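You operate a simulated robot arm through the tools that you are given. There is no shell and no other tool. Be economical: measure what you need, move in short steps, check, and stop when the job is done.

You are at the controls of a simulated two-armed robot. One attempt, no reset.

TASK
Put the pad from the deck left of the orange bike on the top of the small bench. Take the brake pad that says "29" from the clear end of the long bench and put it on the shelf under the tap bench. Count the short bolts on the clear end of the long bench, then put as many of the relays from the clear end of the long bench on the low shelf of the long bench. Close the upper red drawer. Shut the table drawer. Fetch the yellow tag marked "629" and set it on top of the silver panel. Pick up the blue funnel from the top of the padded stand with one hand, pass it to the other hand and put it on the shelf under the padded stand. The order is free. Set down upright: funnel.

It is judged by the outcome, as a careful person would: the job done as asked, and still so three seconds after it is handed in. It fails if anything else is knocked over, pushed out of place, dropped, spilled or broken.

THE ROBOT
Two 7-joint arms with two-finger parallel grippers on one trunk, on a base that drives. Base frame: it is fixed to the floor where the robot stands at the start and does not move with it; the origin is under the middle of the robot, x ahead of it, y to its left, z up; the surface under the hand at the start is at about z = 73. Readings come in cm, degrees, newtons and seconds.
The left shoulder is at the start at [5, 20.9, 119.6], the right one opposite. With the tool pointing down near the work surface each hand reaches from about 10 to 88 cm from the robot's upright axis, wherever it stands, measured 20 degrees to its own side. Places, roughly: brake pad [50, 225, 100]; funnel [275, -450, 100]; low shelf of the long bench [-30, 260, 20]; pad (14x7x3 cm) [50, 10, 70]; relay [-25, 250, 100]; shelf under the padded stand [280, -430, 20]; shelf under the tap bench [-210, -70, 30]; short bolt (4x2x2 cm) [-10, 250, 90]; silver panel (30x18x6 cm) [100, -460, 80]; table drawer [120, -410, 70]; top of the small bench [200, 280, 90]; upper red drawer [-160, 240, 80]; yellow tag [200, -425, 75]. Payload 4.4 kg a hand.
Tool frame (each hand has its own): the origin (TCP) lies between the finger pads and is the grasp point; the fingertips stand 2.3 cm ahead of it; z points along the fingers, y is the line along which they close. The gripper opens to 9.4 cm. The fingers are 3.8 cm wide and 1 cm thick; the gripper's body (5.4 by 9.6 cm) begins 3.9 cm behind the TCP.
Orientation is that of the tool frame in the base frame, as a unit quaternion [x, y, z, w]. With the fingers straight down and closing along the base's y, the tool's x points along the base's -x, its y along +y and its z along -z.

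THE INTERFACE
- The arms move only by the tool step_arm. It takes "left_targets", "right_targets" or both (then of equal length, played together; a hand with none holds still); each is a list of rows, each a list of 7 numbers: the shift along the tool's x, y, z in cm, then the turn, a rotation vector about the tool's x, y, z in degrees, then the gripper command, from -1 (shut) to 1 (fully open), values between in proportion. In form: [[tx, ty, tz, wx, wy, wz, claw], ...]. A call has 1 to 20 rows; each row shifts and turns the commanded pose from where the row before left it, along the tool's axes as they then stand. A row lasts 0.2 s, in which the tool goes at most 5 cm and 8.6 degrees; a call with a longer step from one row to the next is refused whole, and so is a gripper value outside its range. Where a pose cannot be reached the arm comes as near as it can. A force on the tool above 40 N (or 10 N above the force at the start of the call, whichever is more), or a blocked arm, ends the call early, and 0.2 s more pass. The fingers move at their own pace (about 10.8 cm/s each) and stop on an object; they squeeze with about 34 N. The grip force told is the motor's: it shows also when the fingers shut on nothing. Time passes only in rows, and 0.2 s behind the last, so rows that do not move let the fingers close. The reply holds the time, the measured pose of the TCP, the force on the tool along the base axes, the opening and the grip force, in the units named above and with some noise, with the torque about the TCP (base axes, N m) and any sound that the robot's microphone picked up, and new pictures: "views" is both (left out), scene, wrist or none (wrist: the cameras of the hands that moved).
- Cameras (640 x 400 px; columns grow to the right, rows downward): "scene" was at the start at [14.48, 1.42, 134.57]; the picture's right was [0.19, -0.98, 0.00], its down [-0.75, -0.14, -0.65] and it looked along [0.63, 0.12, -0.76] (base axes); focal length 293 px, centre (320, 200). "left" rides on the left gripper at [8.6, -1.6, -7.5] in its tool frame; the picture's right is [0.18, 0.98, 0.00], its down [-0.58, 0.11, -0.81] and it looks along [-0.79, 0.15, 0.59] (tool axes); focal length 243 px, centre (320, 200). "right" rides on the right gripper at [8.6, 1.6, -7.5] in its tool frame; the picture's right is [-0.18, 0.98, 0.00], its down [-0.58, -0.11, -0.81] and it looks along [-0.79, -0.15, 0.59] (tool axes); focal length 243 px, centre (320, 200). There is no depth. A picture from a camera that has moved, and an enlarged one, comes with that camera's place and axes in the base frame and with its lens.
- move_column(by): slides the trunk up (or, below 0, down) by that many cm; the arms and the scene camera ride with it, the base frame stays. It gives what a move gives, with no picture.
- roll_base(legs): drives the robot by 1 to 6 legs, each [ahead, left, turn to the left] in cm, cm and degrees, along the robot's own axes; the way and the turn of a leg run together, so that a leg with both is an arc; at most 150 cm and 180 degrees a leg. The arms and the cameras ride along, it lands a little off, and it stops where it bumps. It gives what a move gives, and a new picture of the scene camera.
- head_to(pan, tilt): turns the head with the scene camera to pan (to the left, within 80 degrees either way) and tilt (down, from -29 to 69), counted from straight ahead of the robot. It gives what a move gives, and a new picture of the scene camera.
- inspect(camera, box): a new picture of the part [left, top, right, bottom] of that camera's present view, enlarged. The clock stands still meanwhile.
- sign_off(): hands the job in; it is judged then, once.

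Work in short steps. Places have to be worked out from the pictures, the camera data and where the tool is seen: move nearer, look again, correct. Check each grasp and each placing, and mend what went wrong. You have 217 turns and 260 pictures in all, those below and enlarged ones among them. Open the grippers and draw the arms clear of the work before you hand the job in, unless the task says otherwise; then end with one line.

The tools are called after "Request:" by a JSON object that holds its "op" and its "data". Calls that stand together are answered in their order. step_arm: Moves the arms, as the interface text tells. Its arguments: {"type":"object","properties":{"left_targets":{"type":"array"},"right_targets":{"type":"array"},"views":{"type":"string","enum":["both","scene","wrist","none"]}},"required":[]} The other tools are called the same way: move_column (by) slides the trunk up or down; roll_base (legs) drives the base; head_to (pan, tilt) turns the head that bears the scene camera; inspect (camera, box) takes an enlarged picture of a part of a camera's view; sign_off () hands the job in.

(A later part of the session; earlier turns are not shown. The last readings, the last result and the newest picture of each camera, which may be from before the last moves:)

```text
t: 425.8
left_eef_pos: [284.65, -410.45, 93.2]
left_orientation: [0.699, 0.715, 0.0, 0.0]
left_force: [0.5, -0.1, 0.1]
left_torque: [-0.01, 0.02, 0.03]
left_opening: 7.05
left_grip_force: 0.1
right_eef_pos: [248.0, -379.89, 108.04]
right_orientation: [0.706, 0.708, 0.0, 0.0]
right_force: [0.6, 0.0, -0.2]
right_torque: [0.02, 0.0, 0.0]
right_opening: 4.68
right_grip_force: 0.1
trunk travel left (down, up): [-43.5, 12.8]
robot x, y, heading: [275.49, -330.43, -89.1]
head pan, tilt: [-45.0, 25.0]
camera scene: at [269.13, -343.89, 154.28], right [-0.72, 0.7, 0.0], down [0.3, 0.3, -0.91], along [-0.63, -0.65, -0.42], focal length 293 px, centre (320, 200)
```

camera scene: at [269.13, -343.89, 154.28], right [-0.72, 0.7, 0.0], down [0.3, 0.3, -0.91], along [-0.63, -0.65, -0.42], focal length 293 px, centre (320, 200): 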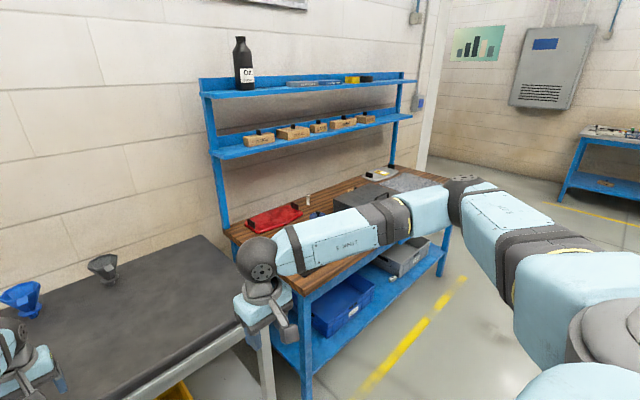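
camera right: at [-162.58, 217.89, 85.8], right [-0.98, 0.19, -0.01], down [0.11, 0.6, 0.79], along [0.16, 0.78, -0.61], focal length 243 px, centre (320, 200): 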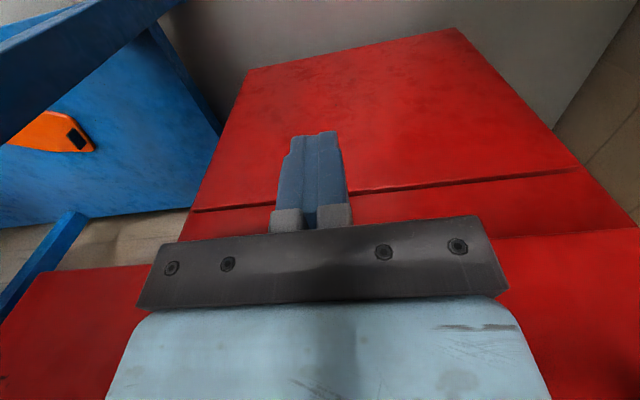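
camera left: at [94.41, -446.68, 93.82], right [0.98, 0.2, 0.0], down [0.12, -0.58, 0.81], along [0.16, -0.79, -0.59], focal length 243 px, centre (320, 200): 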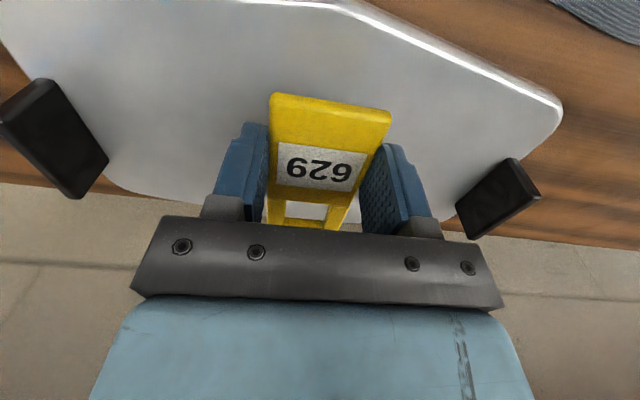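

I plan: left hand grips the funnel's far-left wall (tilted, yawed 45°), right hand then takes its front tab. First I back off, lower the trunk a bit and fold the left arm into a good pose.

Request:
{"op": "roll_base", "data": {"legs": [[-25, 0, 0]]}}

Request:
{"op": "move_column", "data": {"by": -9}}

Request:
{"op": "step_arm", "data": {"left_targets": [[0, 0, -4.5, 0, 0, 0, 0], [2, 0, -4.5, 0, 0, 0, 0], [3, 0, -3.5, 0, 0, 0, 0], [3, 0, -3.5, 0, 0, 0, 0], [3, 0, -3.5, 0, 0, 0, 0], [3, 0, -3.5, 0, 0, 0, 0], [3, 0, -3, 0, 0, 0, 0], [3, 0, 0, 0, 0, 0, 0], [0, 0, 0, 0, 0, 7.5, -0.2], [0, 0, 0, 0, 0, 7.5, -0.2], [0, 0, 0, 0, 0, 7.5, -0.2], [0, 0, 0, 0, 0, 7.5, -0.2], [0, 0, 0, 0, 0, 7.5, -0.2], [0, 0, 0, 0, 0, 7.5, -0.2], [0, 0, 0, 8.5, 0, 0, -0.2], [0, 0, 0, 8.5, 0, 0, -0.2], [0, 0, 0, 8.5, 0, 0, -0.2], [0, 0, 0, 0, 0, 0, -0.2]], "views": "none"}}

```text
t: 427.6
left_eef_pos: [284.33, -385.6, 93.23]
left_orientation: [0.698, 0.716, 0.001, 0.0]
left_force: [0.6, 0.8, 0.3]
left_torque: [-0.02, -0.01, -0.01]
left_opening: 7.04
left_grip_force: 0.0
right_eef_pos: [247.63, -354.99, 108.06]
right_orientation: [0.706, 0.708, 0.001, -0.002]
right_force: [0.8, -0.6, 0.0]
right_torque: [0.0, -0.02, -0.01]
right_opening: 4.7
right_grip_force: 0.1
trunk travel left (down, up): [-43.5, 12.8]
robot x, y, heading: [275.19, -305.53, -89.2]
head pan, tilt: [-45.0, 25.0]
camera scene: at [268.83, -318.98, 154.27], right [-0.72, 0.7, 0.0], down [0.3, 0.3, -0.91], along [-0.63, -0.65, -0.42], focal length 293 px, centre (320, 200)
```

scene: 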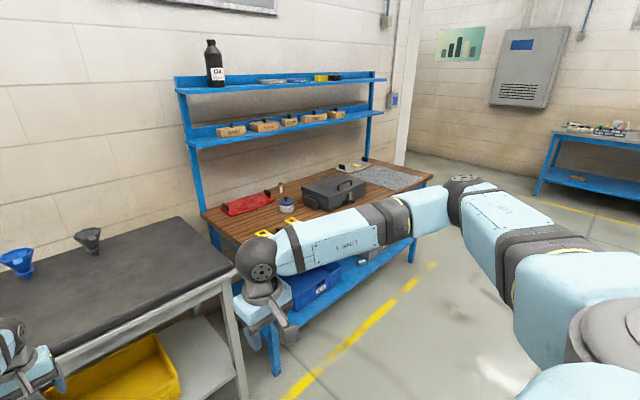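

```text
t: 428.9
left_eef_pos: [284.33, -385.52, 84.32]
left_orientation: [0.699, 0.715, 0.001, 0.0]
left_force: [0.0, -0.2, 0.0]
left_torque: [0.02, -0.04, 0.0]
left_opening: 7.04
left_grip_force: 0.0
right_eef_pos: [247.64, -355.02, 99.12]
right_orientation: [0.706, 0.708, 0.001, -0.001]
right_force: [0.5, 0.2, 0.2]
right_torque: [0.0, 0.01, 0.01]
right_opening: 4.7
right_grip_force: 0.0
trunk travel left (down, up): [-34.5, 21.8]
robot x, y, heading: [275.07, -305.56, -89.5]
head pan, tilt: [-45.0, 25.0]
```

```text
t: 432.7
left_eef_pos: [281.24, -384.12, 98.34]
left_orientation: [0.897, 0.384, -0.087, -0.203]
left_force: [-0.7, 0.2, 0.4]
left_torque: [0.01, -0.02, -0.02]
left_opening: 3.75
left_grip_force: 0.0
left hand out of reach, approached as far as the arm can: row 1, 2, 3, 4, 5, 6, 7, 8, 17
right_eef_pos: [247.73, -355.01, 99.03]
right_orientation: [0.707, 0.708, 0.0, -0.001]
right_force: [0.1, 0.1, 0.0]
right_torque: [0.0, 0.02, 0.0]
right_opening: 4.7
right_grip_force: 0.0
trunk travel left (down, up): [-34.5, 21.8]
robot x, y, heading: [274.98, -305.52, -89.4]
head pan, tilt: [-45.0, 25.0]
```

The left arm isn't following well. I look at its pose.

Request:
{"op": "head_to", "data": {"pan": 25, "tilt": 40}}

```text
t: 434.1
left_eef_pos: [281.2, -384.2, 98.31]
left_orientation: [0.897, 0.384, -0.085, -0.203]
left_force: [0.4, 0.0, -0.4]
left_torque: [-0.03, -0.02, -0.01]
left_opening: 3.76
left_grip_force: 0.1
right_eef_pos: [247.72, -354.97, 99.11]
right_orientation: [0.707, 0.707, 0.0, 0.0]
right_force: [0.0, 0.0, 0.2]
right_torque: [-0.02, 0.01, 0.01]
right_opening: 4.69
right_grip_force: 0.0
trunk travel left (down, up): [-34.5, 21.8]
robot x, y, heading: [275.35, -305.37, -89.3]
head pan, tilt: [25.0, 40.0]
camera scene: at [278.94, -320.02, 142.95], right [-0.9, -0.43, 0.0], down [-0.28, 0.58, -0.77], along [0.33, -0.69, -0.64], focal length 293 px, centre (320, 200)
```

scene: 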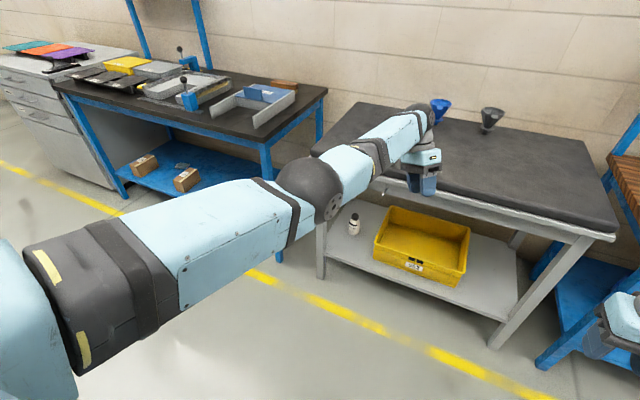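

The elbow is nearly straight (singular). I nudge the hand sideways to bend it.

Request:
{"op": "step_arm", "data": {"left_targets": [[-2.76, -2.6, 1.2, 0, 0, 0, -0.2], [-2.76, -2.6, 1.2, 0, 0, 0, -0.2], [-2.76, -2.6, 1.2, 0, 0, 0, -0.2], [0, 0, 0, 0, 0, 0, -0.2]], "views": "none"}}

```text
t: 435.1
left_eef_pos: [271.15, -381.73, 98.76]
left_orientation: [0.897, 0.384, -0.087, -0.203]
left_force: [0.4, -0.3, 0.1]
left_torque: [-0.01, 0.0, 0.01]
left_opening: 3.76
left_grip_force: 0.0
left hand out of reach, approached as far as the arm can: row 1, 2, 3
right_eef_pos: [247.8, -355.04, 99.16]
right_orientation: [0.706, 0.708, 0.002, -0.001]
right_force: [0.6, -1.0, 0.5]
right_torque: [-0.01, 0.01, 0.02]
right_opening: 4.68
right_grip_force: 0.0
trunk travel left (down, up): [-34.5, 21.8]
robot x, y, heading: [275.52, -305.86, -89.3]
head pan, tilt: [25.0, 40.0]
```

Request:
{"op": "step_arm", "data": {"left_targets": [[2.7, 3.9, 1.4, 0, 0, 0, -0.2], [2.7, 3.9, 1.4, 0, 0, 0, -0.2], [2.7, 3.9, 1.4, 0, 0, 0, -0.2], [2.7, 3.9, 1.4, 0, 0, 0, -0.2], [2.7, 3.9, 1.4, 0, 0, 0, -0.2], [0, 0, 0, 0, 0, 0, -0.2]], "views": "none"}}

```text
t: 436.5
left_eef_pos: [290.86, -381.99, 83.96]
left_orientation: [0.897, 0.384, -0.086, -0.202]
left_force: [-0.2, 0.2, 0.4]
left_torque: [0.03, -0.04, -0.02]
left_opening: 3.74
left_grip_force: 0.1
right_eef_pos: [247.52, -354.97, 99.12]
right_orientation: [0.707, 0.708, 0.0, -0.001]
right_force: [-0.7, -0.3, 0.0]
right_torque: [0.03, -0.02, -0.01]
right_opening: 4.71
right_grip_force: 0.0
trunk travel left (down, up): [-34.5, 21.8]
robot x, y, heading: [274.99, -306.19, -89.0]
head pan, tilt: [25.0, 40.0]
```

It follows now. I try retracting in +y.

Request:
{"op": "step_arm", "data": {"left_targets": [[2.89, -2.5, 1.2, 0, 0, 0, -0.2], [2.89, -2.5, 1.2, 0, 0, 0, -0.2], [2.89, -2.5, 1.2, 0, 0, 0, -0.2], [2.89, -2.5, 1.2, 0, 0, 0, -0.2], [0, 0, 0, 0, 0, 0, -0.2]], "views": "none"}}

```text
t: 437.7
left_eef_pos: [290.74, -366.08, 84.05]
left_orientation: [0.897, 0.383, -0.085, -0.204]
left_force: [-0.4, -0.2, -0.5]
left_torque: [0.06, -0.01, 0.0]
left_opening: 3.76
left_grip_force: 0.0
right_eef_pos: [247.69, -355.04, 99.1]
right_orientation: [0.707, 0.708, 0.002, 0.0]
right_force: [-0.2, -0.1, 0.1]
right_torque: [-0.02, -0.01, 0.03]
right_opening: 4.71
right_grip_force: 0.1
trunk travel left (down, up): [-34.5, 21.8]
robot x, y, heading: [275.2, -305.59, -89.5]
head pan, tilt: [25.0, 40.0]
```

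Freed. I raise the hand and drive ahead so it comes near the funnel, then look with the wrist camera.

Request:
{"op": "step_arm", "data": {"left_targets": [[0, -1.93, -4.07, 0, 0, 0, -0.2], [0, -1.93, -4.07, 0, 0, 0, -0.2], [0, -1.93, -4.07, 0, 0, 0, -0.2], [0, -1.93, -4.07, 0, 0, 0, -0.2], [0, -1.93, -4.07, 0, 0, 0, -0.2], [0, -1.93, -4.07, 0, 0, 0, -0.2], [0, 0, 0, 0, 0, 0, -0.2]], "views": "none"}}

Request:
{"op": "roll_base", "data": {"legs": [[65, 0, 0]]}}

Request:
{"op": "inspect", "data": {"camera": "left", "box": [0, 0, 640, 400]}}

```text
t: 439.3
left_eef_pos: [291.27, -366.02, 111.1]
left_orientation: [0.897, 0.384, -0.086, -0.204]
left_force: [-0.2, 1.2, 0.2]
left_torque: [0.02, -0.01, 0.01]
left_opening: 3.79
left_grip_force: 0.0
right_eef_pos: [247.74, -354.96, 99.12]
right_orientation: [0.706, 0.708, 0.002, -0.002]
right_force: [0.3, -0.2, 0.3]
right_torque: [0.04, 0.02, -0.01]
right_opening: 4.69
right_grip_force: 0.0
trunk travel left (down, up): [-34.5, 21.8]
robot x, y, heading: [275.06, -305.75, -89.3]
head pan, tilt: [25.0, 40.0]
```

```text
t: 442.9
left_eef_pos: [291.2, -431.91, 111.09]
left_orientation: [0.898, 0.381, -0.086, -0.204]
left_force: [0.4, -0.4, 0.0]
left_torque: [-0.01, 0.03, 0.01]
left_opening: 3.78
left_grip_force: 0.1
right_eef_pos: [247.99, -420.57, 99.1]
right_orientation: [0.71, 0.705, 0.001, -0.001]
right_force: [-0.4, -0.4, -0.9]
right_torque: [-0.02, -0.01, -0.02]
right_opening: 4.67
right_grip_force: 0.0
trunk travel left (down, up): [-34.5, 21.8]
robot x, y, heading: [275.96, -371.44, -89.8]
head pan, tilt: [25.0, 40.0]
camera scene: at [279.39, -385.75, 142.95], right [-0.9, -0.43, 0.0], down [-0.27, 0.58, -0.77], along [0.33, -0.69, -0.64], focal length 293 px, centre (320, 200)
```

scene: 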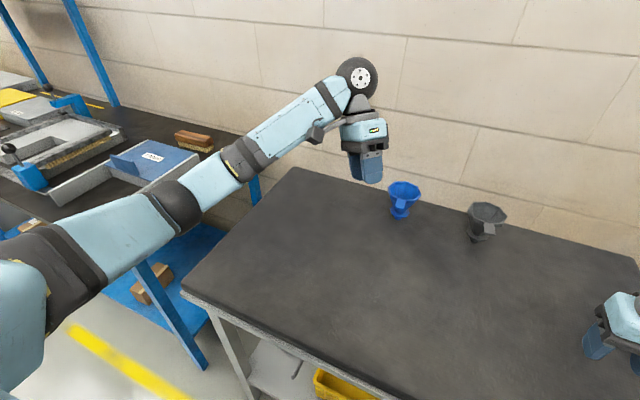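

```text
1.00 times, centred on (320, 200) of left (not enlarged: the box is as wide or as high as the picture)
camera zoom: at [298.55, -426.99, 118.53], right [0.77, -0.48, -0.42], down [-0.09, -0.73, 0.68], along [-0.64, -0.48, -0.6], focal length 243 px, centre (320, 200)
```

zoom: 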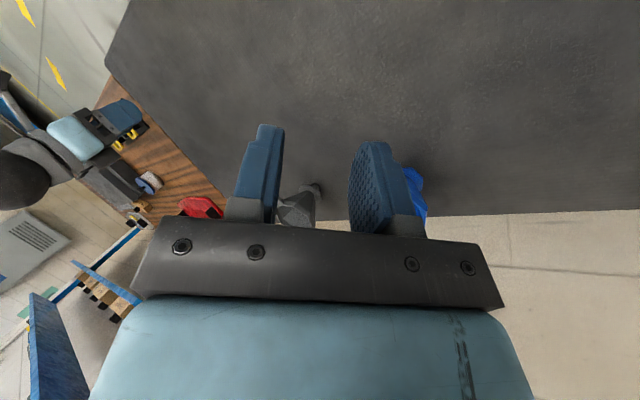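

Funnel located: centre (284.7, −445.3), rim z ≈ 99, tab facing me. I go 5 cm nearer and move to a pre-grasp point above its far-left wall.

Request:
{"op": "roll_base", "data": {"legs": [[5, 0, 0]]}}

Request:
{"op": "step_arm", "data": {"left_targets": [[-2.65, 2.5, 0.2, 0, 0, 0, -0.1], [-2.65, 2.5, 0.2, 0, 0, 0, -0.1], [-2.65, 2.5, 0.2, 0, 0, 0, -0.1], [-2.65, 2.5, 0.2, 0, 0, 0, -0.1], [0, 0, 0, 0, 0, 0, -0.1]], "views": "both"}}

```text
t: 444.0
left_eef_pos: [291.36, -436.22, 111.1]
left_orientation: [0.898, 0.381, -0.084, -0.204]
left_force: [0.4, -0.4, 1.2]
left_torque: [-0.03, -0.04, -0.01]
left_opening: 3.77
left_grip_force: 0.0
right_eef_pos: [247.96, -424.84, 99.21]
right_orientation: [0.709, 0.705, 0.001, -0.002]
right_force: [0.4, -0.9, -0.6]
right_torque: [-0.03, 0.01, -0.01]
right_opening: 4.7
right_grip_force: 0.1
trunk travel left (down, up): [-34.5, 21.8]
robot x, y, heading: [275.44, -375.72, -89.6]
head pan, tilt: [25.0, 40.0]
stopped in leg 1: the robot was blocked; the commanded pose is now the measured one
camera scene: at [279.42, -390.04, 142.94], right [-0.9, -0.43, 0.0], down [-0.27, 0.58, -0.77], along [0.33, -0.69, -0.64], focal length 293 px, centre (320, 200)
```

scene: 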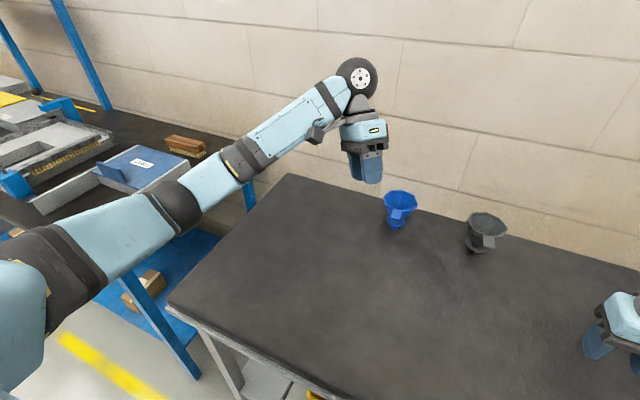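

```text
t: 445.2
left_eef_pos: [290.26, -449.99, 106.0]
left_orientation: [0.898, 0.381, -0.085, -0.203]
left_force: [0.2, 0.1, -0.7]
left_torque: [-0.01, 0.01, 0.0]
left_opening: 4.24
left_grip_force: 0.1
right_eef_pos: [247.96, -424.81, 99.15]
right_orientation: [0.709, 0.705, 0.0, 0.0]
right_force: [0.8, -0.1, 0.4]
right_torque: [0.0, 0.04, -0.02]
right_opening: 4.72
right_grip_force: 0.1
trunk travel left (down, up): [-34.5, 21.8]
robot x, y, heading: [275.14, -375.42, -89.7]
head pan, tilt: [25.0, 40.0]
camera scene: at [279.48, -389.95, 142.96], right [-0.9, -0.43, 0.0], down [-0.27, 0.58, -0.77], along [0.33, -0.69, -0.64], focal length 293 px, centre (320, 200)
camera left: at [297.56, -444.93, 113.5], right [0.77, -0.48, -0.42], down [-0.08, -0.73, 0.68], along [-0.64, -0.49, -0.6], focal length 243 px, centre (320, 200)
```

scene: 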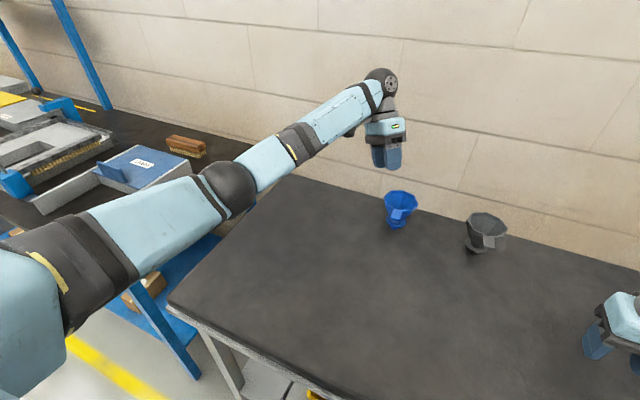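
left: 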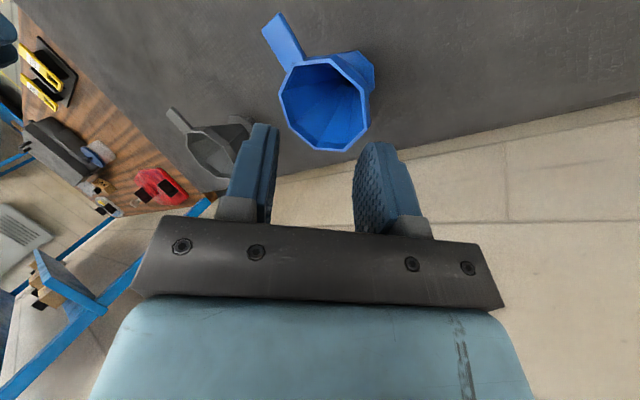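

Combining both cameras the rim centre is [285.2, −449.4, 95]. I shift accordingly and approach half-way along the finger direction, then check.

Request:
{"op": "step_arm", "data": {"left_targets": [[-1.3, 2.1, 2, 0, 0, 0, -0.1], [-1.3, 2.1, 2, 0, 0, 0, -0.1], [0, 0, 1.5, 0, 0, 0, -0.1], [0, 0, 0, 0, 0, 0, -0.1]], "views": "wrist"}}

```text
t: 446.2
left_eef_pos: [289.42, -452.69, 99.25]
left_orientation: [0.898, 0.381, -0.085, -0.204]
left_force: [0.6, 1.0, 0.3]
left_torque: [0.0, 0.05, -0.04]
left_opening: 4.24
left_grip_force: 0.1
right_eef_pos: [247.91, -424.74, 99.08]
right_orientation: [0.709, 0.705, 0.001, -0.001]
right_force: [0.2, 0.2, -0.1]
right_torque: [-0.02, 0.03, 0.01]
right_opening: 4.71
right_grip_force: 0.1
trunk travel left (down, up): [-34.5, 21.8]
robot x, y, heading: [275.28, -375.53, -89.7]
head pan, tilt: [25.0, 40.0]
camera left: at [296.73, -447.76, 106.69], right [0.77, -0.48, -0.42], down [-0.09, -0.73, 0.68], along [-0.64, -0.48, -0.6], focal length 243 px, centre (320, 200)
```

left: 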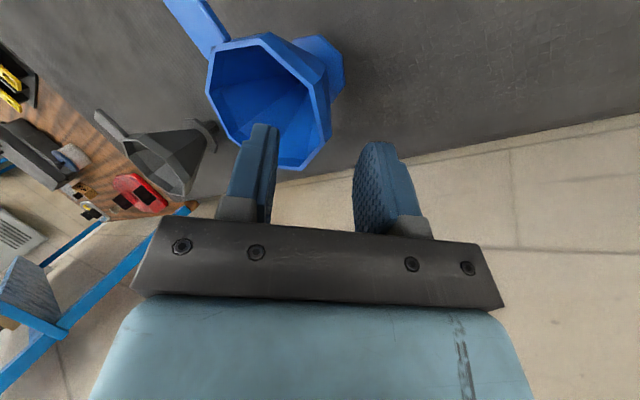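

Fingers straddle the wall well. I advance along the finger axis and close.

Request:
{"op": "step_arm", "data": {"left_targets": [[0.7, 0, 2, 0, 0, 0, -0.1], [0, 0, 2, 0, 0, 0, -0.1], [0, 0, 1.9, 0, 0, 0, -0.1], [0, 0, 0, 0, 0, 0, -1], [0, 0, 0, 0, 0, 0, -1], [0, 0, 0, 0, 0, 0, -1]], "views": "both"}}

```text
t: 447.6
left_eef_pos: [288.11, -450.35, 93.87]
left_orientation: [0.898, 0.381, -0.085, -0.204]
left_force: [0.0, 0.1, -0.4]
left_torque: [-0.03, -0.02, 0.01]
left_opening: 1.48
left_grip_force: 33.7
right_eef_pos: [247.97, -424.79, 98.96]
right_orientation: [0.709, 0.706, 0.0, 0.0]
right_force: [0.5, 0.5, -0.4]
right_torque: [0.0, 0.02, 0.01]
right_opening: 4.73
right_grip_force: 0.1
trunk travel left (down, up): [-34.5, 21.8]
robot x, y, heading: [275.5, -375.43, -89.8]
head pan, tilt: [25.0, 40.0]
camera scene: at [279.42, -389.97, 142.95], right [-0.9, -0.43, 0.0], down [-0.27, 0.58, -0.77], along [0.33, -0.69, -0.64], focal length 293 px, centre (320, 200)
camera left: at [295.39, -445.4, 101.39], right [0.77, -0.48, -0.42], down [-0.08, -0.73, 0.68], along [-0.64, -0.48, -0.6], focal length 243 px, centre (320, 200)
```

scene: 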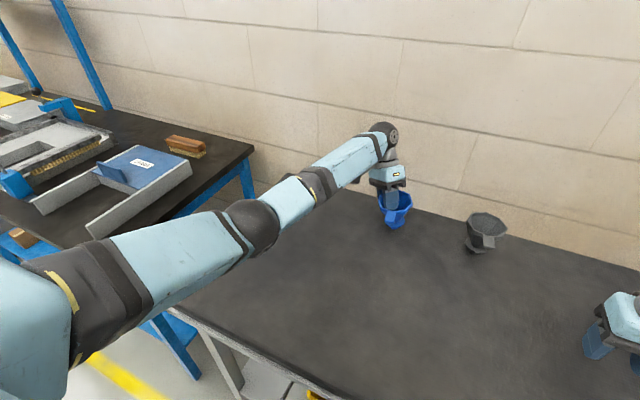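
left: 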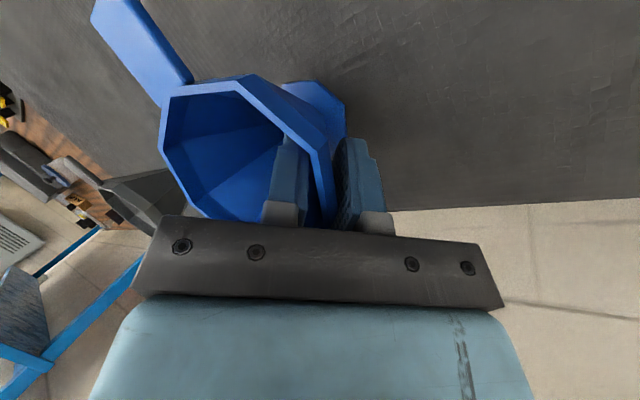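

The wall is gripped. I lift slowly.

Request:
{"op": "step_arm", "data": {"left_targets": [[0, -0.43, -0.9, 0, 0, 0, -1], [0, -0.86, -1.81, 0, 0, 0, -1], [0, -1.3, -2.7, 0, 0, 0, -1], [0, -1.7, -3.6, 0, 0, 0, -1], [0, -1.7, -3.6, 0, 0, 0, -1], [0, 0, 0, 0, 0, 0, -1]], "views": "both"}}

```text
t: 449.0
left_eef_pos: [288.01, -450.5, 107.84]
left_orientation: [0.898, 0.382, -0.084, -0.203]
left_force: [-0.5, -0.1, -0.5]
left_torque: [-0.01, -0.02, -0.03]
left_opening: 1.45
left_grip_force: 34.3
right_eef_pos: [247.86, -424.94, 99.02]
right_orientation: [0.709, 0.705, 0.002, -0.001]
right_force: [-0.5, 0.3, -0.1]
right_torque: [0.03, -0.03, -0.04]
right_opening: 4.69
right_grip_force: 0.1
trunk travel left (down, up): [-34.5, 21.8]
robot x, y, heading: [275.32, -375.42, -89.9]
head pan, tilt: [25.0, 40.0]
camera scene: at [279.39, -390.07, 142.94], right [-0.9, -0.43, 0.0], down [-0.27, 0.58, -0.77], along [0.33, -0.69, -0.64], focal length 293 px, centre (320, 200)
camera left: at [295.31, -445.59, 115.32], right [0.77, -0.48, -0.42], down [-0.09, -0.73, 0.68], along [-0.64, -0.48, -0.6], focal length 243 px, centre (320, 200)
```

scene: 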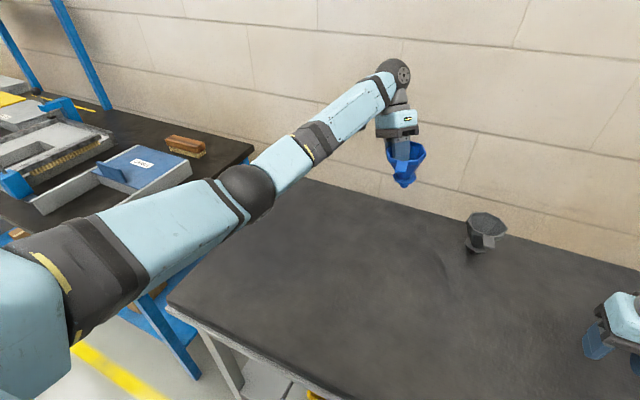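
left: 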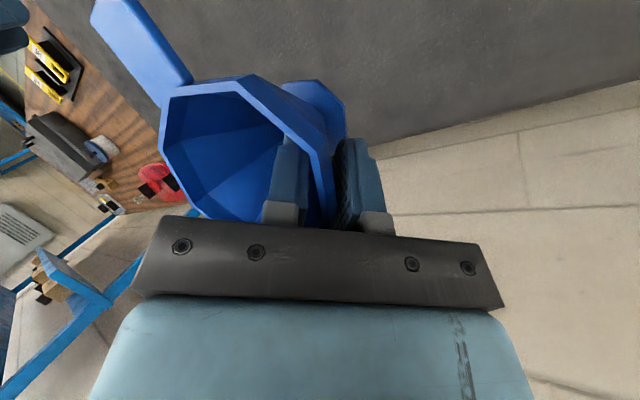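

Funnel is held steady. I back the base off the stand and bring the funnel more to the middle for the handover.

Request:
{"op": "roll_base", "data": {"legs": [[-30, 0, 0]]}}

Request:
{"op": "step_arm", "data": {"left_targets": [[-0.06, -3.2, 1.5, 0, 0, 0, -1], [-0.06, -3.2, 1.5, 0, 0, 0, -1], [-0.06, -3.2, 1.5, 0, 0, 0, -1], [-0.06, -3.2, 1.5, 0, 0, 0, -1], [-0.06, -3.2, 1.5, 0, 0, 0, -1], [-0.06, -3.2, 1.5, 0, 0, 0, -1], [0, 0, 0, 0, 0, 0, -1]], "right_targets": [[0, -2, -3, 0, 0, 0, 0], [0, -2, -3, 0, 0, 0, 0], [0, 0, -4, 0, 0, 0, 0], [0, 0, -4, 0, 0, 0, 0], [0, 0, -4, 0, 0, 0, 0.2], [0, 0, -4, 0, 0, 0, 0.2], [0, 0, 0, 0, 0, 0, 0.2]], "views": "none"}}

Request:
{"op": "head_to", "data": {"pan": 0, "tilt": 40}}

```text
t: 451.1
left_eef_pos: [287.79, -420.41, 107.89]
left_orientation: [0.898, 0.381, -0.084, -0.203]
left_force: [-0.6, 0.0, 0.4]
left_torque: [-0.02, 0.02, 0.01]
left_opening: 1.44
left_grip_force: 33.9
right_eef_pos: [247.77, -394.75, 99.04]
right_orientation: [0.709, 0.705, 0.001, -0.002]
right_force: [0.3, 1.0, -0.9]
right_torque: [-0.02, 0.0, 0.0]
right_opening: 4.7
right_grip_force: 0.0
trunk travel left (down, up): [-34.5, 21.8]
robot x, y, heading: [275.36, -345.21, -90.2]
head pan, tilt: [25.0, 40.0]
camera scene: at [279.27, -359.95, 142.95], right [-0.91, -0.43, 0.0], down [-0.27, 0.58, -0.77], along [0.33, -0.69, -0.64], focal length 293 px, centre (320, 200)
```

scene: 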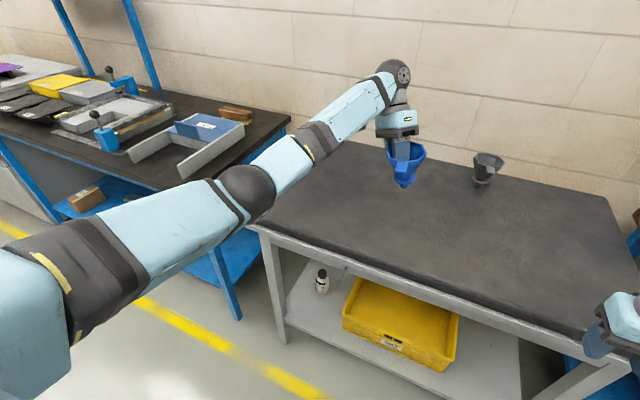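

```text
t: 452.7
left_eef_pos: [272.39, -405.98, 107.97]
left_orientation: [0.898, 0.38, -0.084, -0.203]
left_force: [-1.1, 0.4, 0.3]
left_torque: [-0.03, 0.01, 0.01]
left_opening: 1.44
left_grip_force: 34.0
right_eef_pos: [243.72, -394.99, 121.04]
right_orientation: [0.71, 0.704, 0.001, -0.001]
right_force: [-0.4, 0.4, 0.1]
right_torque: [0.03, -0.01, 0.01]
right_opening: 5.63
right_grip_force: 0.1
trunk travel left (down, up): [-34.5, 21.8]
robot x, y, heading: [275.63, -345.7, -89.5]
head pan, tilt: [25.0, 40.0]
```

```text
t: 453.6
left_eef_pos: [272.4, -405.84, 107.9]
left_orientation: [0.898, 0.38, -0.085, -0.204]
left_force: [0.8, 0.4, -0.3]
left_torque: [-0.03, -0.02, -0.02]
left_opening: 1.45
left_grip_force: 34.0
right_eef_pos: [243.7, -394.72, 121.09]
right_orientation: [0.709, 0.705, 0.0, 0.0]
right_force: [-0.3, -0.8, 0.2]
right_torque: [0.02, 0.01, 0.01]
right_opening: 5.62
right_grip_force: 0.1
trunk travel left (down, up): [-34.5, 21.8]
robot x, y, heading: [274.91, -345.45, -89.5]
head pan, tilt: [0.0, 40.0]
camera scene: at [275.69, -360.79, 142.95], right [-1.0, 0.0, 0.0], down [0.0, 0.64, -0.77], along [0.0, -0.77, -0.64], focal length 293 px, centre (320, 200)
```

scene: 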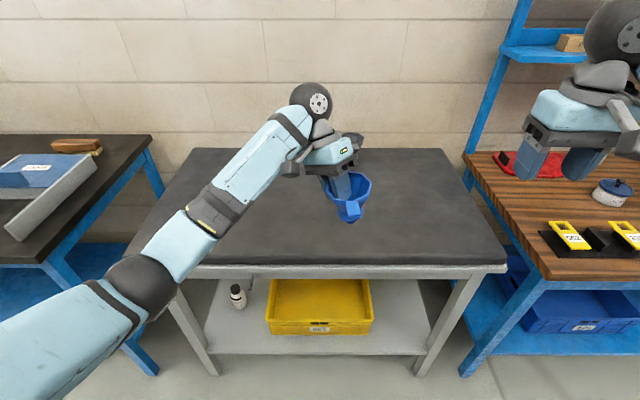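

I zoom at the funnel to locate its tab for the right hand.

Request:
{"op": "inspect", "data": {"camera": "scene", "box": [280, 130, 420, 230]}}

```text
4.00 times, centred on (350, 180) of scene
camera zoom: at [275.69, -360.79, 142.95], right [-1.0, 0.0, 0.0], down [0.0, 0.64, -0.77], along [0.0, -0.77, -0.64], focal length 1171 px, centre (200, 280)
```

zoom: 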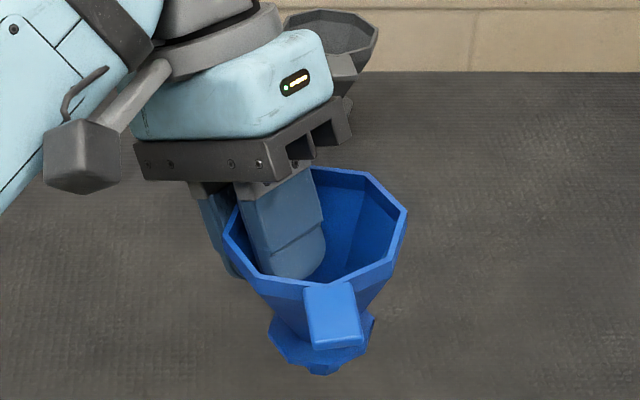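

The tab extends toward me at x ≈ 269.9, y −401…−397, z ≈ 109. I bring the right hand above it.

Request:
{"op": "step_arm", "data": {"right_targets": [[0, 4.37, 0, 0, 0, 0, 0.1], [0, 4.37, 0, 0, 0, 0, 0.1], [0, 4.37, 0, 0, 0, 0, 0.1], [0, 4.37, 0, 0, 0, 0, 0.1], [0, 4.37, 0, 0, 0, 0, 0.1], [0, 4.37, 0, 0, 0, 0, 0.1], [-3.5, 0, 1, 0, 0, 0, 0.1], [0, 0, 4, 0, 0, 0, 0.1], [0, 0, 2, 0, 0, 0, 0.1], [0, 0, 0, 0, 0, 0, 0.1]], "views": "both"}}

```text
t: 455.8
left_eef_pos: [272.32, -405.92, 107.94]
left_orientation: [0.898, 0.38, -0.085, -0.203]
left_force: [-0.9, -0.4, -0.6]
left_torque: [-0.03, 0.0, -0.02]
left_opening: 1.42
left_grip_force: 34.4
right_eef_pos: [269.88, -398.54, 113.98]
right_orientation: [0.71, 0.704, 0.001, -0.001]
right_force: [0.1, -0.1, 0.2]
right_torque: [0.0, 0.03, 0.02]
right_opening: 5.17
right_grip_force: 0.0
trunk travel left (down, up): [-34.5, 21.8]
robot x, y, heading: [275.55, -345.38, -89.7]
head pan, tilt: [0.0, 40.0]
camera scene: at [275.68, -360.78, 142.95], right [-1.0, 0.0, 0.0], down [0.0, 0.64, -0.77], along [0.0, -0.77, -0.64], focal length 293 px, centre (320, 200)
camera right: at [271.46, -389.92, 121.42], right [0.98, -0.19, 0.0], down [-0.11, -0.58, 0.8], along [-0.15, -0.79, -0.59], focal length 243 px, centre (320, 200)
```

scene: 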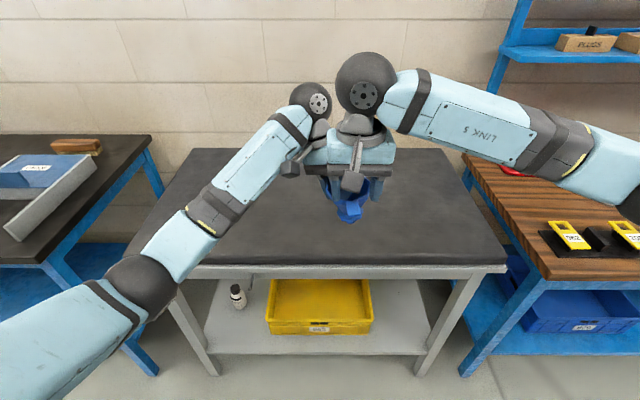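
right: 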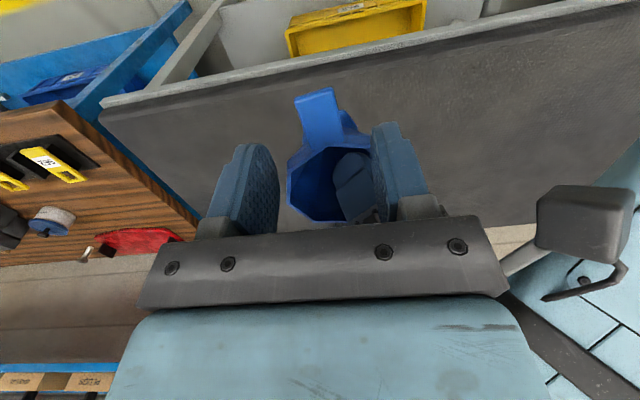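

The tab is centred between the right fingers. I lower 4.8 cm and close on it.

Request:
{"op": "step_arm", "data": {"right_targets": [[0.3, 0, 2, 0, 0, 0, 0.1], [0, 0, 2, 0, 0, 0, 0.1], [0, 0, 0.8, 0, 0, 0, 0.1], [0, 0, 0, 0, 0, 0, -1], [0, 0, 0, 0, 0, 0, -1], [0, 0, 0, 0, 0, 0, -1]], "views": "wrist"}}

```text
t: 457.1
left_eef_pos: [272.37, -405.88, 107.95]
left_orientation: [0.898, 0.38, -0.085, -0.204]
left_force: [-4.8, -15.1, -3.3]
left_torque: [-0.11, -0.33, -0.43]
left_opening: 1.45
left_grip_force: 34.1
right_eef_pos: [269.91, -398.05, 109.4]
right_orientation: [0.708, 0.706, 0.001, -0.001]
right_force: [5.0, 14.5, 1.8]
right_torque: [0.16, 0.24, 1.16]
right_opening: 2.33
right_grip_force: 34.1
trunk travel left (down, up): [-34.5, 21.8]
robot x, y, heading: [275.31, -345.77, -89.7]
head pan, tilt: [0.0, 40.0]
camera right: at [271.53, -389.49, 116.74], right [0.98, -0.19, 0.0], down [-0.11, -0.58, 0.8], along [-0.15, -0.79, -0.59], focal length 243 px, centre (320, 200)
```

right: 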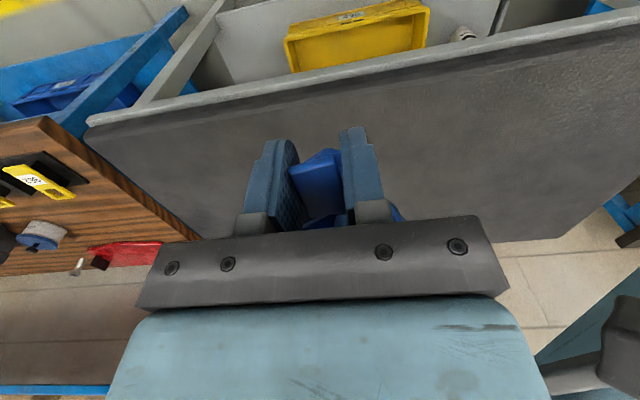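

The right hand holds the tab. I open the left hand and withdraw it along its axis.

Request:
{"op": "step_arm", "data": {"left_targets": [[0, 0, 0, 0, 0, 0, -0.5], [0, 0, 0, 0, 0, 0, -0.2], [0, 0, 0, 0, 0, 0, -0.15], [0, 0, -2, 0, 0, 0, -0.15], [0, 0, -3, 0, 0, 0, -0.15], [0, 0, -4, 0, 0, 0, -0.15], [0, 0, -4, 0, 0, 0, -0.15], [0, 0, 0, 0, 0, 0, -0.15]], "views": "scene"}}

Request:
{"op": "inspect", "data": {"camera": "scene", "box": [270, 130, 430, 240]}}

```text
t: 458.9
left_eef_pos: [276.34, -410.04, 119.84]
left_orientation: [0.898, 0.381, -0.085, -0.203]
left_force: [0.4, -0.2, -0.1]
left_torque: [-0.01, -0.01, 0.0]
left_opening: 4.0
left_grip_force: 0.0
right_eef_pos: [269.93, -398.12, 109.33]
right_orientation: [0.709, 0.705, 0.001, 0.0]
right_force: [0.1, 0.6, 0.3]
right_torque: [0.05, -0.01, -0.01]
right_opening: 2.09
right_grip_force: 33.6
trunk travel left (down, up): [-34.5, 21.8]
robot x, y, heading: [275.45, -345.37, -89.7]
head pan, tilt: [0.0, 40.0]
camera scene: at [275.66, -360.81, 142.94], right [-1.0, 0.0, 0.0], down [0.0, 0.64, -0.77], along [0.0, -0.77, -0.64], focal length 293 px, centre (320, 200)
```

scene: 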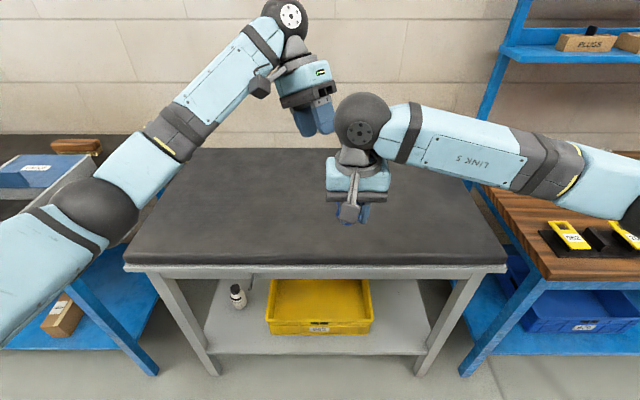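

```text
3.64 times, centred on (350, 185) of scene
camera zoom: at [275.66, -360.81, 142.94], right [-1.0, 0.0, 0.0], down [0.0, 0.64, -0.77], along [0.0, -0.77, -0.64], focal length 1065 px, centre (211, 254)
```

zoom: 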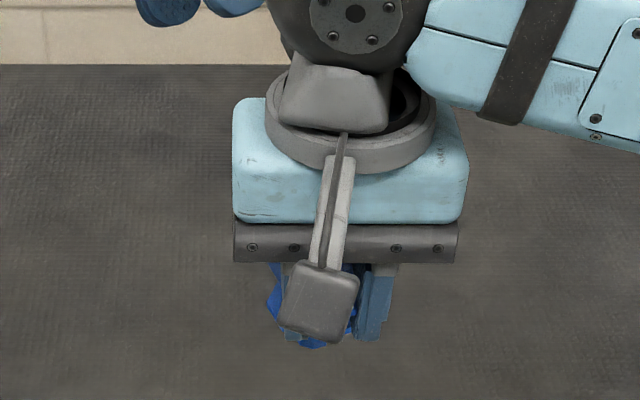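

Request:
{"op": "inspect", "data": {"camera": "right", "box": [160, 60, 480, 260]}}

```text
2.00 times, centred on (320, 160) of right
camera zoom: at [271.49, -389.58, 116.72], right [0.98, -0.19, 0.0], down [-0.11, -0.58, 0.8], along [-0.15, -0.79, -0.59], focal length 485 px, centre (320, 280)
```

zoom: 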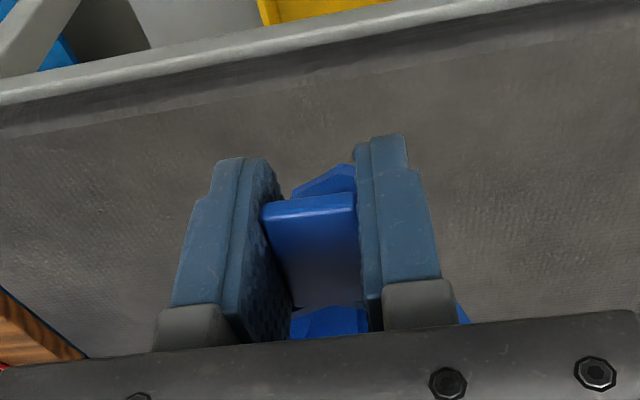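

The right hand holds the funnel level. I move the left hand away, back off and shift, then lower the trunk.

Request:
{"op": "step_arm", "data": {"left_targets": [[3.8, -1.33, -2, 0, 0, 0, 0], [3.8, -1.33, -2, 0, 0, 0, 0], [3.8, -1.33, -2, 0, 0, 0, 0], [3.8, -1.33, -2, 0, 0, 0, 0], [3.8, -1.33, -2, 0, 0, 0, 0], [3.8, -1.33, -2, 0, 0, 0, 0], [0, 0, 0, 0, 0, 0, 0]], "views": "none"}}

Request:
{"op": "roll_base", "data": {"legs": [[-27, 0, 0], [0, -17, 0]]}}

Request:
{"op": "move_column", "data": {"by": -33}}

```text
t: 460.6
left_eef_pos: [290.64, -392.26, 133.94]
left_orientation: [0.898, 0.38, -0.085, -0.204]
left_force: [0.2, -0.3, 0.0]
left_torque: [0.02, 0.02, -0.02]
left_opening: 4.69
left_grip_force: 0.0
right_eef_pos: [269.83, -398.27, 109.28]
right_orientation: [0.709, 0.705, 0.001, -0.001]
right_force: [-0.1, -0.7, -1.1]
right_torque: [0.02, 0.0, 0.01]
right_opening: 2.09
right_grip_force: 34.1
trunk travel left (down, up): [-34.5, 21.8]
robot x, y, heading: [275.57, -345.63, -90.0]
head pan, tilt: [0.0, 40.0]
```

```text
t: 464.2
left_eef_pos: [273.46, -365.53, 134.05]
left_orientation: [0.899, 0.377, -0.085, -0.204]
left_force: [0.1, -0.6, 0.2]
left_torque: [-0.02, -0.01, 0.0]
left_opening: 4.73
left_grip_force: 0.1
right_eef_pos: [252.57, -371.5, 109.3]
right_orientation: [0.712, 0.702, 0.001, -0.001]
right_force: [0.5, -0.1, 0.4]
right_torque: [0.06, -0.02, 0.02]
right_opening: 2.09
right_grip_force: 34.1
trunk travel left (down, up): [-34.5, 21.8]
robot x, y, heading: [258.75, -319.25, -90.3]
head pan, tilt: [0.0, 40.0]
camera scene: at [258.68, -334.12, 142.95], right [-1.0, 0.0, 0.0], down [0.0, 0.64, -0.77], along [0.0, -0.77, -0.64], focal length 293 px, centre (320, 200)
```

scene: 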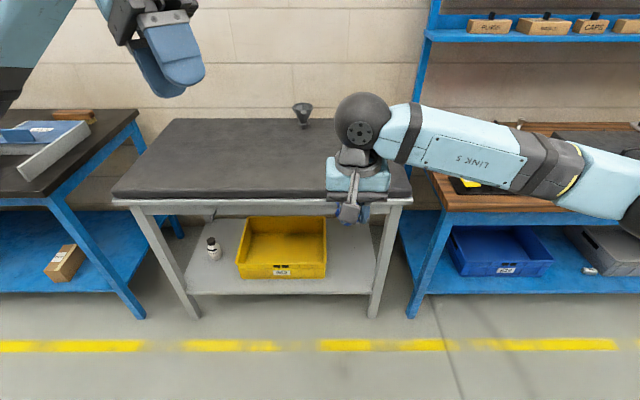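

```text
t: 467.4
left_eef_pos: [273.47, -365.52, 101.06]
left_orientation: [0.899, 0.378, -0.084, -0.204]
left_force: [0.5, 0.0, 0.5]
left_torque: [-0.02, 0.02, 0.02]
left_opening: 4.72
left_grip_force: 0.1
right_eef_pos: [252.72, -371.4, 76.32]
right_orientation: [0.712, 0.702, 0.001, -0.001]
right_force: [-0.6, -0.3, -0.1]
right_torque: [0.04, -0.01, 0.0]
right_opening: 2.11
right_grip_force: 33.8
trunk travel left (down, up): [-1.5, 54.8]
robot x, y, heading: [258.81, -318.64, -90.0]
head pan, tilt: [0.0, 40.0]
```

Now lower the right hand in front of the stand and align x.

Request:
{"op": "step_arm", "data": {"right_targets": [[0, -1.2, 4.3, 0, 0, 0, -1], [0, -1.2, 4.3, 0, 0, 0, -1], [0, -1.2, 4.3, 0, 0, 0, -1], [0, -1.2, 4.3, 0, 0, 0, -1], [0, -1.2, 4.3, 0, 0, 0, -1], [0, -1.2, 4.3, 0, 0, 0, -1], [0, -1.2, 4.3, 0, 0, 0, -1], [0, -1.2, 4, 0, 0, 0, -1], [0, 0, 0, 0, 0, 0, -1]], "views": "none"}}

Request:
{"op": "roll_base", "data": {"legs": [[30, 0, 0]]}}

```text
t: 469.4
left_eef_pos: [273.51, -365.49, 100.98]
left_orientation: [0.9, 0.377, -0.084, -0.204]
left_force: [0.0, -0.1, 0.8]
left_torque: [0.03, 0.0, 0.01]
left_opening: 4.68
left_grip_force: 0.0
right_eef_pos: [242.97, -371.29, 42.28]
right_orientation: [0.713, 0.701, 0.0, -0.001]
right_force: [0.7, 0.5, -0.6]
right_torque: [0.02, 0.04, 0.01]
right_opening: 2.09
right_grip_force: 34.0
trunk travel left (down, up): [-1.5, 54.8]
robot x, y, heading: [258.81, -319.23, -90.5]
head pan, tilt: [0.0, 40.0]
```

```text
t: 471.5
left_eef_pos: [273.31, -395.72, 101.15]
left_orientation: [0.899, 0.377, -0.084, -0.204]
left_force: [1.7, -0.6, -0.3]
left_torque: [0.01, 0.02, -0.02]
left_opening: 4.69
left_grip_force: 0.1
right_eef_pos: [242.84, -401.29, 42.11]
right_orientation: [0.712, 0.702, 0.001, -0.002]
right_force: [0.0, -0.8, -0.7]
right_torque: [0.05, 0.0, 0.02]
right_opening: 2.12
right_grip_force: 34.2
trunk travel left (down, up): [-1.5, 54.8]
robot x, y, heading: [258.79, -348.78, -90.1]
head pan, tilt: [0.0, 40.0]
camera scene: at [258.56, -364.26, 109.94], right [-1.0, 0.0, 0.0], down [0.0, 0.64, -0.77], along [0.0, -0.77, -0.64], focal length 293 px, centre (320, 200)
```

scene: 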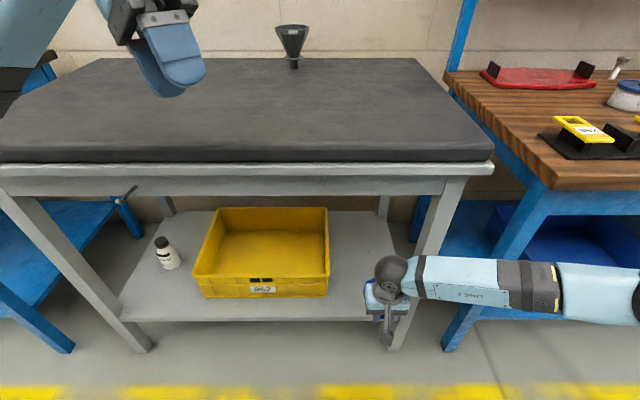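

The forearm lies sideways, so I extend by the arm rather than the base to keep clear of the stand's leg.

Request:
{"op": "step_arm", "data": {"right_targets": [[-3.5, 0.4, 0, 0, 0, 0, -1], [-3.5, 0.4, 0, 0, 0, 0, -1], [-3.5, 0.4, 0, 0, 0, 0, -1], [-3.5, 0, 0, 0, 0, 0, -1], [0, 0, 0, 0, 0, 0, -1]], "views": "both"}}

```text
t: 472.7
left_eef_pos: [273.47, -394.51, 101.62]
left_orientation: [0.901, 0.377, -0.088, -0.198]
left_force: [0.5, -0.7, 0.9]
left_torque: [0.03, -0.02, -0.01]
left_opening: 4.68
left_grip_force: 0.0
right_eef_pos: [244.73, -413.44, 42.03]
right_orientation: [0.706, 0.708, 0.005, -0.002]
right_force: [0.5, 1.6, -0.1]
right_torque: [0.02, -0.04, 0.03]
right_opening: 2.09
right_grip_force: 34.3
trunk travel left (down, up): [-1.5, 54.8]
robot x, y, heading: [258.53, -348.99, -90.2]
head pan, tilt: [0.0, 40.0]
camera scene: at [258.78, -362.96, 110.13], right [-1.0, 0.01, 0.0], down [0.0, 0.63, -0.77], along [-0.01, -0.77, -0.63], focal length 293 px, centre (320, 200)
camera right: at [246.21, -404.96, 49.55], right [0.98, -0.18, 0.0], down [-0.11, -0.59, 0.8], along [-0.14, -0.79, -0.6], focal length 243 px, centre (320, 200)
```

scene: 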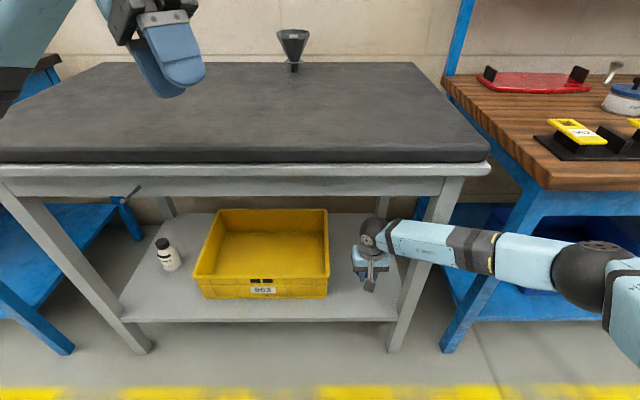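
right: 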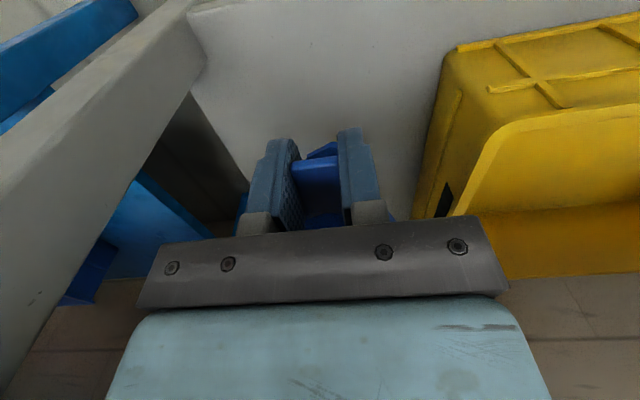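

The forearm is close to the leg. I back the base 9 cm and then extend the arm straighter instead.

Request:
{"op": "roll_base", "data": {"legs": [[-9, 0, 0]]}}

Request:
{"op": "step_arm", "data": {"right_targets": [[-2.5, 0, 2, 0, 0, 0, -1], [-2.5, 0, 2, 0, 0, 0, -1], [-2.5, 0, 2, 0, 0, 0, -1], [-2, 0, 0, 0, 0, 0, -1], [0, 0, 0, 0, 0, 0, -1]], "views": "both"}}

```text
t: 473.8
left_eef_pos: [273.28, -386.6, 101.15]
left_orientation: [0.9, 0.377, -0.085, -0.203]
left_force: [0.4, -0.3, 0.7]
left_torque: [-0.01, -0.02, -0.02]
left_opening: 4.71
left_grip_force: 0.0
right_eef_pos: [243.93, -406.53, 42.3]
right_orientation: [0.712, 0.702, 0.0, -0.001]
right_force: [-0.3, -0.4, -0.1]
right_torque: [0.02, 0.0, -0.01]
right_opening: 2.1
right_grip_force: 34.2
trunk travel left (down, up): [-1.5, 54.8]
robot x, y, heading: [258.26, -340.26, -90.3]
head pan, tilt: [0.0, 40.0]
camera scene: at [258.6, -355.26, 109.96], right [-1.0, 0.0, 0.0], down [0.0, 0.64, -0.77], along [0.0, -0.77, -0.64], focal length 293 px, centre (320, 200)
```

scene: 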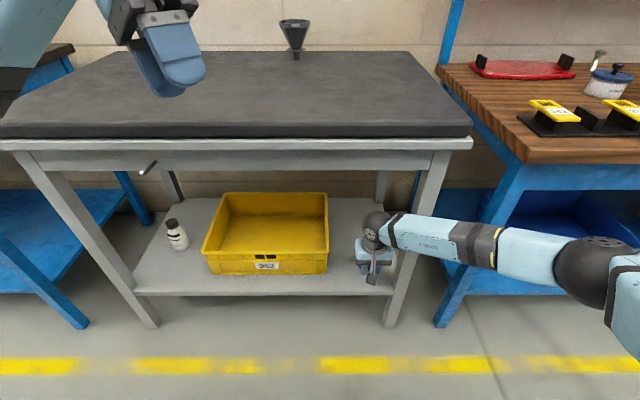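

```text
t: 475.0
left_eef_pos: [273.48, -386.61, 101.13]
left_orientation: [0.899, 0.377, -0.084, -0.204]
left_force: [0.4, 0.4, 0.2]
left_torque: [0.03, 0.04, 0.04]
left_opening: 4.71
left_grip_force: 0.1
right_eef_pos: [243.58, -414.9, 36.84]
right_orientation: [0.712, 0.702, 0.0, -0.001]
right_force: [0.0, 0.7, -0.2]
right_torque: [0.04, 0.0, -0.01]
right_opening: 2.07
right_grip_force: 33.9
right hand out of reach, approached as far as the arm can: row 4
trunk travel left (down, up): [-1.5, 54.8]
robot x, y, heading: [258.63, -340.08, -90.2]
head pan, tilt: [0.0, 40.0]
camera scene: at [258.61, -355.3, 109.95], right [-1.0, 0.0, 0.0], down [0.0, 0.64, -0.77], along [0.0, -0.77, -0.64], focal length 293 px, centre (320, 200)
camera right: at [245.27, -406.3, 44.24], right [0.98, -0.2, 0.0], down [-0.12, -0.58, 0.81], along [-0.16, -0.79, -0.59], focal length 243 px, centre (320, 200)
```

scene: 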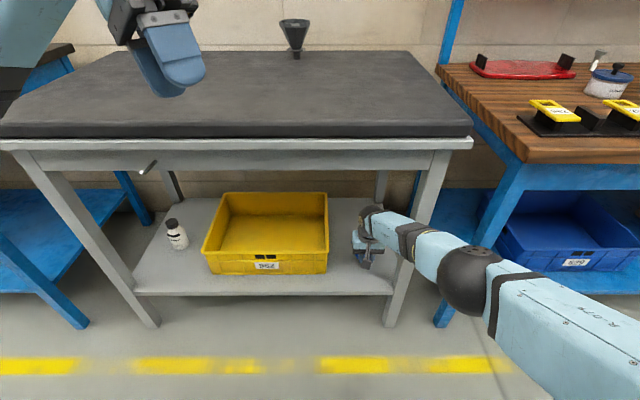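
right: 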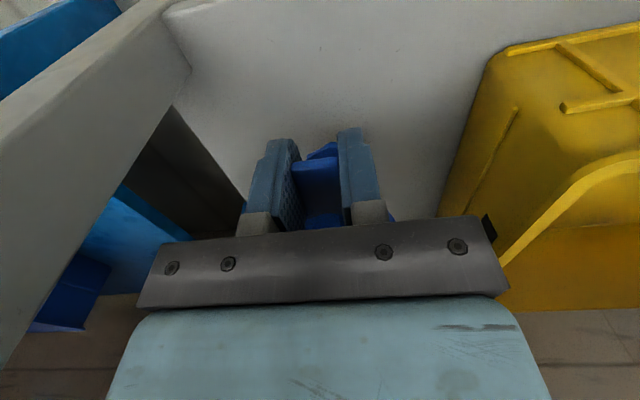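

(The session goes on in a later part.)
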